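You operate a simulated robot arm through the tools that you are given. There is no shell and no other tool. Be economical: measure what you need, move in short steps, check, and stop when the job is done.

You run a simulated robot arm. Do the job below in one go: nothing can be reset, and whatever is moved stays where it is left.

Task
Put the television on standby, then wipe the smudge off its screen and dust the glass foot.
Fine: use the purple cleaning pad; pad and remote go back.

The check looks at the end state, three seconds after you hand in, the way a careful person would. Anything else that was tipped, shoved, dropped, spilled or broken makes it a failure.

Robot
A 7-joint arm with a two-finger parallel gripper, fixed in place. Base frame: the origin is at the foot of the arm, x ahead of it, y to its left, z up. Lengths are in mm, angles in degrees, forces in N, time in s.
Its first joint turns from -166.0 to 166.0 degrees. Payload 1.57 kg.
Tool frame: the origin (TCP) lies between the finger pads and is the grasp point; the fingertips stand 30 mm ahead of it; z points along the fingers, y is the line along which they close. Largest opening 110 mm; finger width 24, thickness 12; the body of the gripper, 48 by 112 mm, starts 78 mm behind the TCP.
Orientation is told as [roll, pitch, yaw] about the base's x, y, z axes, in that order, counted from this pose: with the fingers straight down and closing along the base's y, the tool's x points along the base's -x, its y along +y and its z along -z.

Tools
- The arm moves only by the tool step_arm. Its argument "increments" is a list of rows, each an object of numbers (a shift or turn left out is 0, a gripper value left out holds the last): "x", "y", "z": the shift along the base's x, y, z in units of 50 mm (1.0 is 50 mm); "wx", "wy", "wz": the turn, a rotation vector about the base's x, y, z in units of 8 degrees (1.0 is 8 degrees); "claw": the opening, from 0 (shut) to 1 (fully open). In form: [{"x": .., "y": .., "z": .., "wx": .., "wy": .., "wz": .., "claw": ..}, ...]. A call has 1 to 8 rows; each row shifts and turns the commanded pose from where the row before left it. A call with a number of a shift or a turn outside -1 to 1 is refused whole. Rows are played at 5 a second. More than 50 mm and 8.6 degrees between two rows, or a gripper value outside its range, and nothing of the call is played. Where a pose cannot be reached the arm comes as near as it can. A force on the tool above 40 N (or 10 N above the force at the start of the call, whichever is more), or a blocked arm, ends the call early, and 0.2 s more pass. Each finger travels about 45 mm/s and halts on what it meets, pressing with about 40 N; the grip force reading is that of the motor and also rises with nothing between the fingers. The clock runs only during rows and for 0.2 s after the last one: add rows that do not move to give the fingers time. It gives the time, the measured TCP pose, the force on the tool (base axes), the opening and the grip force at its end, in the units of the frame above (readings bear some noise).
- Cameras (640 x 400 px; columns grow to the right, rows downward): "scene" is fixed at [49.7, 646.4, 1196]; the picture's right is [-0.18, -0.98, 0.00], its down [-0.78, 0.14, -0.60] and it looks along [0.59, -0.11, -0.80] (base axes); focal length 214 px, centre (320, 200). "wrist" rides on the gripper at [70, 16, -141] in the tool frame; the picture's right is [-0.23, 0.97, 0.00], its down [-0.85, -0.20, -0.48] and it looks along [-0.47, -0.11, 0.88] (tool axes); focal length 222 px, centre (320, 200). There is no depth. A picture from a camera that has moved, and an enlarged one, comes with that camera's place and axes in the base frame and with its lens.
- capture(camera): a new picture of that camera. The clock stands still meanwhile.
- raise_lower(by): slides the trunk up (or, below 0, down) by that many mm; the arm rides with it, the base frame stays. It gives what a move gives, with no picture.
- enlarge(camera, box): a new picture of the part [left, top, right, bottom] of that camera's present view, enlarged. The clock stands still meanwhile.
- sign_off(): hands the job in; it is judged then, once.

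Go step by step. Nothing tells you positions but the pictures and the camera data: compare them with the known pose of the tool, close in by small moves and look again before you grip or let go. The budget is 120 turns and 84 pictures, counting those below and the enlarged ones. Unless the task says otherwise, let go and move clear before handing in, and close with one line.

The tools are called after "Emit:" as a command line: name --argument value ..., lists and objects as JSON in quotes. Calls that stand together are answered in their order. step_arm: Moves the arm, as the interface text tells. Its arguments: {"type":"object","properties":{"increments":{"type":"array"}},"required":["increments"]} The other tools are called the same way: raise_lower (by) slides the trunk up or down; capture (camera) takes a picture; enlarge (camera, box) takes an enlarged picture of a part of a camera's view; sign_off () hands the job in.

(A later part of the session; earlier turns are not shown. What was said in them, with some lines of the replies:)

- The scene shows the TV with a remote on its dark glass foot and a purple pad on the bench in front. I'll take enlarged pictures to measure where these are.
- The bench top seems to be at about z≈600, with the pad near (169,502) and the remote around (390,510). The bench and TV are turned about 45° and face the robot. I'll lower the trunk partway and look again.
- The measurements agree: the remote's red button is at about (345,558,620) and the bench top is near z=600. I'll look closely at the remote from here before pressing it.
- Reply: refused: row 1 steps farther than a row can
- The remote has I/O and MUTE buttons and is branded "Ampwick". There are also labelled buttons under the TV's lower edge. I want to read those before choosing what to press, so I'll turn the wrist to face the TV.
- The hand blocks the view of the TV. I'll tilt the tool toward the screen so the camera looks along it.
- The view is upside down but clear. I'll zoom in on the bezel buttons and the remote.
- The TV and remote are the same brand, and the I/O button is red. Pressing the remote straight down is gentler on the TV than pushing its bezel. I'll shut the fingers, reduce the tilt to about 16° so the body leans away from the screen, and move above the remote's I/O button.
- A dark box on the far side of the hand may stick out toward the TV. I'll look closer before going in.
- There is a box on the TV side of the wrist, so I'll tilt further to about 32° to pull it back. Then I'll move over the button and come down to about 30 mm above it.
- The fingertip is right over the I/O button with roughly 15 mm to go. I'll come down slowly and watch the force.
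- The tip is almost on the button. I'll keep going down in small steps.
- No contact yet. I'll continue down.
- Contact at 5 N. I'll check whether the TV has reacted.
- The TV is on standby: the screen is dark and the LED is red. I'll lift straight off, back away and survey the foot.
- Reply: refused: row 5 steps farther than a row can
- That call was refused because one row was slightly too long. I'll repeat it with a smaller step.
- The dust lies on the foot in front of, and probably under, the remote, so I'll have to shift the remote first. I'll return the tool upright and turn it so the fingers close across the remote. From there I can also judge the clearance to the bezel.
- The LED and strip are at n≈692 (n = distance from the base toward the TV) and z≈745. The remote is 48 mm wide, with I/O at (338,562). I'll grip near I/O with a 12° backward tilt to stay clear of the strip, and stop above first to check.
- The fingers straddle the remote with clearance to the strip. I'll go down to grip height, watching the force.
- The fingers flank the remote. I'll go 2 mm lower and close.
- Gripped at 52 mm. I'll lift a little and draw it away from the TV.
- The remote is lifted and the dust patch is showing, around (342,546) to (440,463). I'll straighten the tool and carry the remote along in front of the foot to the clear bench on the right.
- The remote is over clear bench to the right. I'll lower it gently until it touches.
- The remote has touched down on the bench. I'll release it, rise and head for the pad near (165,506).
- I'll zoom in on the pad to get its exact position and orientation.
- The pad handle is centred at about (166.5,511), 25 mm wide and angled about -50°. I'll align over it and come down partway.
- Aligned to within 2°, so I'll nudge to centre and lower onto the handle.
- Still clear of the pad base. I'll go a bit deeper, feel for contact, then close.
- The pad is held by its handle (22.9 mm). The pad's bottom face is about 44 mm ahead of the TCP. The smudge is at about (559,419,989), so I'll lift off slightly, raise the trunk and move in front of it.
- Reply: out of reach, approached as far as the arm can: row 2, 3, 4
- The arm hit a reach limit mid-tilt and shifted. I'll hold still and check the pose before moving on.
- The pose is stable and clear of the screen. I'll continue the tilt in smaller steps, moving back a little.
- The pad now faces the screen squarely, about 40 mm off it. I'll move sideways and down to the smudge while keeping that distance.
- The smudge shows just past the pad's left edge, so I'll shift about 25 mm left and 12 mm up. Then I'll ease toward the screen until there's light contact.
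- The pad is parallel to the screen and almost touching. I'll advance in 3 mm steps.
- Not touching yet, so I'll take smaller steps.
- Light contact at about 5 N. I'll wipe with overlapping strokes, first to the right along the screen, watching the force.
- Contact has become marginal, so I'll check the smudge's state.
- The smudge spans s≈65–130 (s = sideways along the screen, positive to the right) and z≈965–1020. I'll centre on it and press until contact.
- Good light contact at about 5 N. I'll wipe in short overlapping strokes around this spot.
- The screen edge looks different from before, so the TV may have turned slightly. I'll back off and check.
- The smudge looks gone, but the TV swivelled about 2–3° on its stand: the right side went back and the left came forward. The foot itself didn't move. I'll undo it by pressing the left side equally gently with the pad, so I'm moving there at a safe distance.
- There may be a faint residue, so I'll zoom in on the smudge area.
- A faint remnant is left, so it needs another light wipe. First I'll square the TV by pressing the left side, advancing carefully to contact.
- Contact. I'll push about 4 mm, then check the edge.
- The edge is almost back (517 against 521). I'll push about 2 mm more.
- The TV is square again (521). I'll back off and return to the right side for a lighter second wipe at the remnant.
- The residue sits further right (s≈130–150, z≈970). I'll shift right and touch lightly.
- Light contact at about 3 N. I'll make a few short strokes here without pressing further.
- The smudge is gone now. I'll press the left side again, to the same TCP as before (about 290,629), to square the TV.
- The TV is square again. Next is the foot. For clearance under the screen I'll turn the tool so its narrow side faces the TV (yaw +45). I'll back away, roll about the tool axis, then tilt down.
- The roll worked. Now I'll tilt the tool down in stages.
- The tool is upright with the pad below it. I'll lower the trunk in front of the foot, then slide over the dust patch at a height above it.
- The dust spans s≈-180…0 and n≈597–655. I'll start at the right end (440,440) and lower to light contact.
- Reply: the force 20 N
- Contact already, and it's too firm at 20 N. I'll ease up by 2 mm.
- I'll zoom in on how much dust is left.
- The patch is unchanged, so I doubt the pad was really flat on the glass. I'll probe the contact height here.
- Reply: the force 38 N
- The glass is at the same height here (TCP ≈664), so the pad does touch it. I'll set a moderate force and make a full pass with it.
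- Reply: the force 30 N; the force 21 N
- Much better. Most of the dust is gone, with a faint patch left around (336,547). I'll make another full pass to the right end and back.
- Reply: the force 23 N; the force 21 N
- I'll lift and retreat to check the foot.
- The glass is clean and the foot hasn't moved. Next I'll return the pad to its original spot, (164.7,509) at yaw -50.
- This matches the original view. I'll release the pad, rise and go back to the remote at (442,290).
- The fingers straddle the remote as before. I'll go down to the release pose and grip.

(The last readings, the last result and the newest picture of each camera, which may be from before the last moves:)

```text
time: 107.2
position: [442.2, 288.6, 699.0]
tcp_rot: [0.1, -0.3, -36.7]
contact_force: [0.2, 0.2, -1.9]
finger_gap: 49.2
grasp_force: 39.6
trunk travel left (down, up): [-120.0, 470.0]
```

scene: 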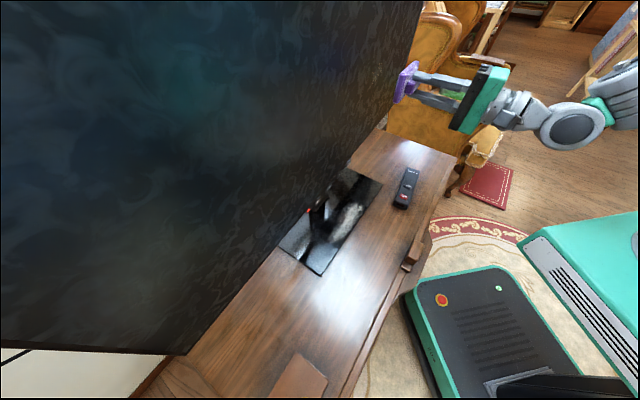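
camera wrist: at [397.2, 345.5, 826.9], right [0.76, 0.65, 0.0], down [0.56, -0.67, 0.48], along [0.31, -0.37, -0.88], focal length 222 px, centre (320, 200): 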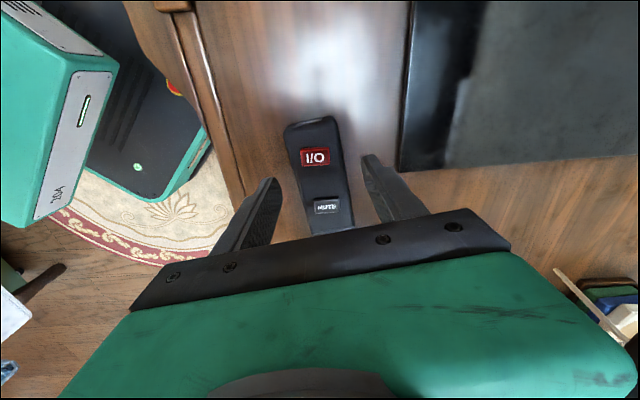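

Lifted. I'll carry it back along the same path, tilt 12° again and stop short of the foot.

Emit:
step_arm --increments '[{"x": -0.51, "y": 0.71}, {"x": -0.51, "y": 0.71}, {"x": -0.51, "y": 0.71}, {"x": -0.51, "y": 0.71}, {"x": -0.51, "y": 0.71}, {"x": -0.51, "y": 0.71}]'

Emit:
step_arm --increments '[{"wx": 0.8, "wy": -0.6}, {"wx": 0.4, "wy": -0.3}, {"x": 0.5, "y": 0.5}, {"x": 0.52, "y": 0.52}, {"z": -0.3}]'

Emit:
capture --camera "wrist"

```text
time: 108.6
position: [288.7, 502.3, 699.4]
tcp_rot: [0.2, -0.2, -36.6]
contact_force: [0.8, -0.1, -1.4]
finger_gap: 49.1
grasp_force: 39.8
trunk travel left (down, up): [-120.0, 470.0]
```

```text
time: 109.8
position: [339.7, 554.1, 680.4]
tcp_rot: [12.1, -0.3, -36.8]
contact_force: [-1.3, 0.5, -1.6]
finger_gap: 49.2
grasp_force: 39.2
trunk travel left (down, up): [-120.0, 470.0]
```

```text
11 pictures are left
camera wrist: at [274.5, 584.2, 822.7], right [0.75, 0.63, 0.21], down [0.51, -0.75, 0.43], along [0.42, -0.22, -0.88], focal length 222 px, centre (320, 200)
```

wrist: 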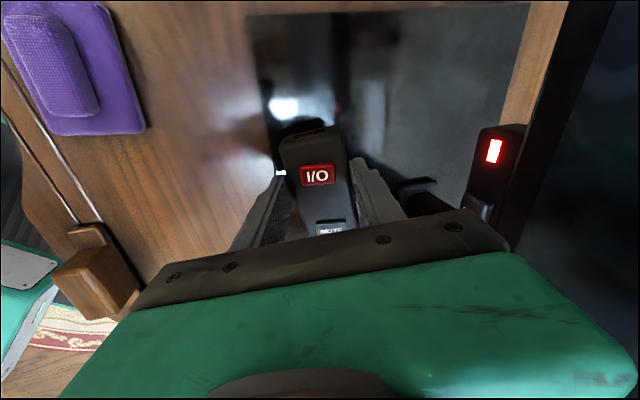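

Clearance to the strip looks the same as before. I'll lower until it touches the glass.

Emit:
step_arm --increments '[{"z": -0.2}, {"z": -0.1}, {"z": -0.04}, {"z": -0.04}]'

Emit:
step_arm --increments '[{"z": -0.03}, {"z": -0.03}]'

```text
time: 110.8
position: [336.7, 553.8, 664.4]
tcp_rot: [12.1, -0.3, -36.6]
contact_force: [-0.1, -1.2, -1.2]
finger_gap: 49.0
grasp_force: 39.8
trunk travel left (down, up): [-120.0, 470.0]
```

```text
time: 111.4
position: [337.8, 553.8, 663.4]
tcp_rot: [12.3, -0.3, -36.7]
contact_force: [-3.9, -3.4, 14.3]
finger_gap: 49.3
grasp_force: 39.9
trunk travel left (down, up): [-120.0, 470.0]
```

The front edge touches, since the remote is still tilted with the tool. I'll open slightly to let it settle flat, then lower to the original grip height, centre it with a light squeeze and release.

Emit:
step_arm --increments '[{"z": 0.03, "claw": 0.47}, {"claw": 0.5}, {"claw": 0.54}, {"z": -0.06, "claw": 0.58}, {"z": -0.1}, {"z": -0.04}]'

Emit:
enlarge --camera "wrist" --box '[230, 90, 430, 240]'

```text
time: 112.8
position: [338.1, 554.5, 652.1]
tcp_rot: [12.1, -0.3, -36.7]
contact_force: [-0.2, 0.8, -0.1]
finger_gap: 64.0
grasp_force: 0.0
trunk travel left (down, up): [-120.0, 470.0]
```

```text
2.67 times, centred on (330, 165) of wrist
camera zoom: at [273.3, 584.8, 794.1], right [0.75, 0.63, 0.21], down [0.51, -0.75, 0.43], along [0.42, -0.22, -0.88], focal length 592 px, centre (293, 293)
```

zoom: 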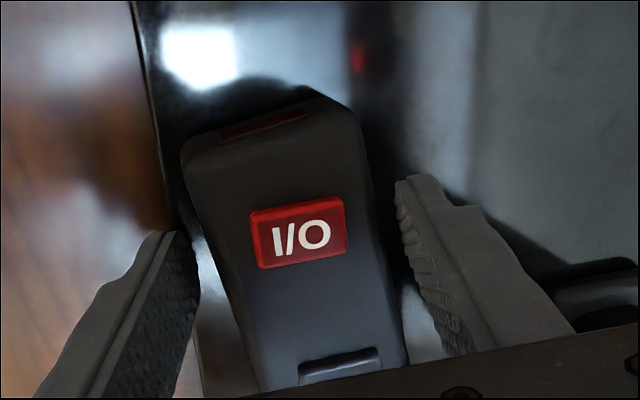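

The remote lies flat, and the button appears at almost the same pixel as in the original pose. I'll lift straight out and retreat.

Emit:
step_arm --increments '[{"z": 0.2, "claw": 0.6}, {"z": 0.5}, {"z": 0.6}, {"x": -0.5, "y": -0.5}, {"x": -0.65, "y": -0.65}, {"x": -0.65, "y": -0.65}, {"x": -0.65, "y": -0.65}, {"z": 0.8}]'

Emit:
enlarge --camera "scene" --box '[240, 150, 440, 350]'

Emit:
enlarge --camera "scene" --box '[200, 0, 440, 220]'

```text
time: 114.6
position: [215.1, 430.0, 760.1]
tcp_rot: [12.0, -0.3, -36.7]
contact_force: [0.2, 0.2, -0.2]
finger_gap: 66.0
grasp_force: 0.1
trunk travel left (down, up): [-120.0, 470.0]
```

```text
2.00 times, centred on (340, 250) of scene
camera zoom: at [49.7, 646.4, 1196.0], right [-0.18, -0.98, 0.0], down [-0.78, 0.14, -0.6], along [0.59, -0.11, -0.8], focal length 429 px, centre (280, 100)
```

zoom: 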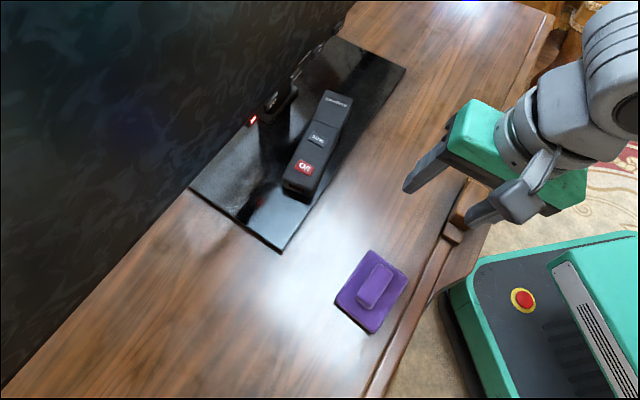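

```text
1.82 times, centred on (320, 110) of scene
camera zoom: at [49.7, 646.4, 1196.0], right [-0.18, -0.98, 0.0], down [-0.78, 0.14, -0.6], along [0.59, -0.11, -0.8], focal length 390 px, centre (320, 364)
```

zoom: 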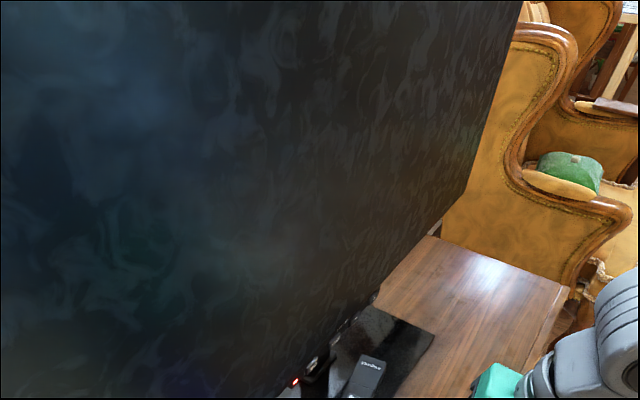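

The remote, pad and TV are all back as they were. One last zoomed check of the smudge area.

Emit:
enlarge --camera "scene" --box '[350, 20, 420, 110]'

Emit:
enlarge --camera "scene" --box '[270, 150, 390, 280]'

```text
4.44 times, centred on (385, 65) of scene
camera zoom: at [49.7, 646.4, 1196.0], right [-0.18, -0.98, 0.0], down [-0.78, 0.14, -0.6], along [0.59, -0.11, -0.8], focal length 953 px, centre (31, 800)
```

zoom: 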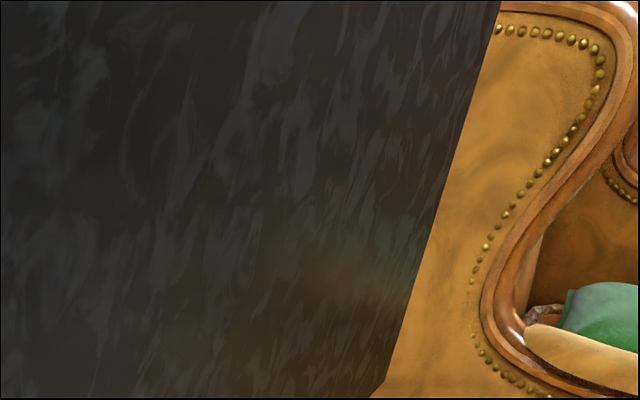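

```text
3.08 times, centred on (330, 215) of scene
camera zoom: at [49.7, 646.4, 1196.0], right [-0.18, -0.98, 0.0], down [-0.78, 0.14, -0.6], along [0.59, -0.11, -0.8], focal length 660 px, centre (289, 154)
```

zoom: 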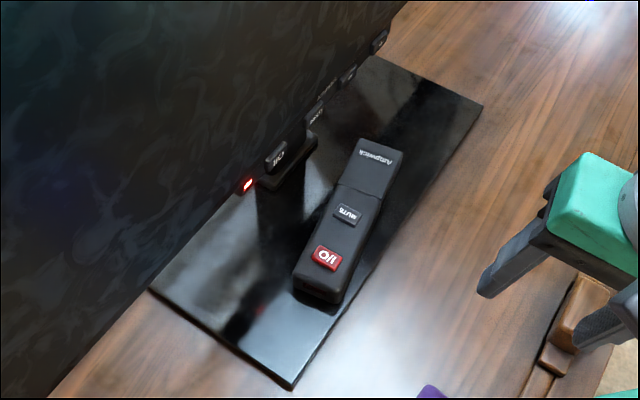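

The screen and the glass foot are both clean, and the TV is on standby. The remote and pad are back, and the arm is clear, so I'm handing in.

Emit:
sign_off

```text
The job is handed in.
```

The TV is on standby, the smudge is off the screen, the glass foot is dusted, and the purple pad and remote are back within a few millimetres of where they were; wiping swivelled the TV by 2–3° each time, and I pressed it back until its edge matched the starting picture.
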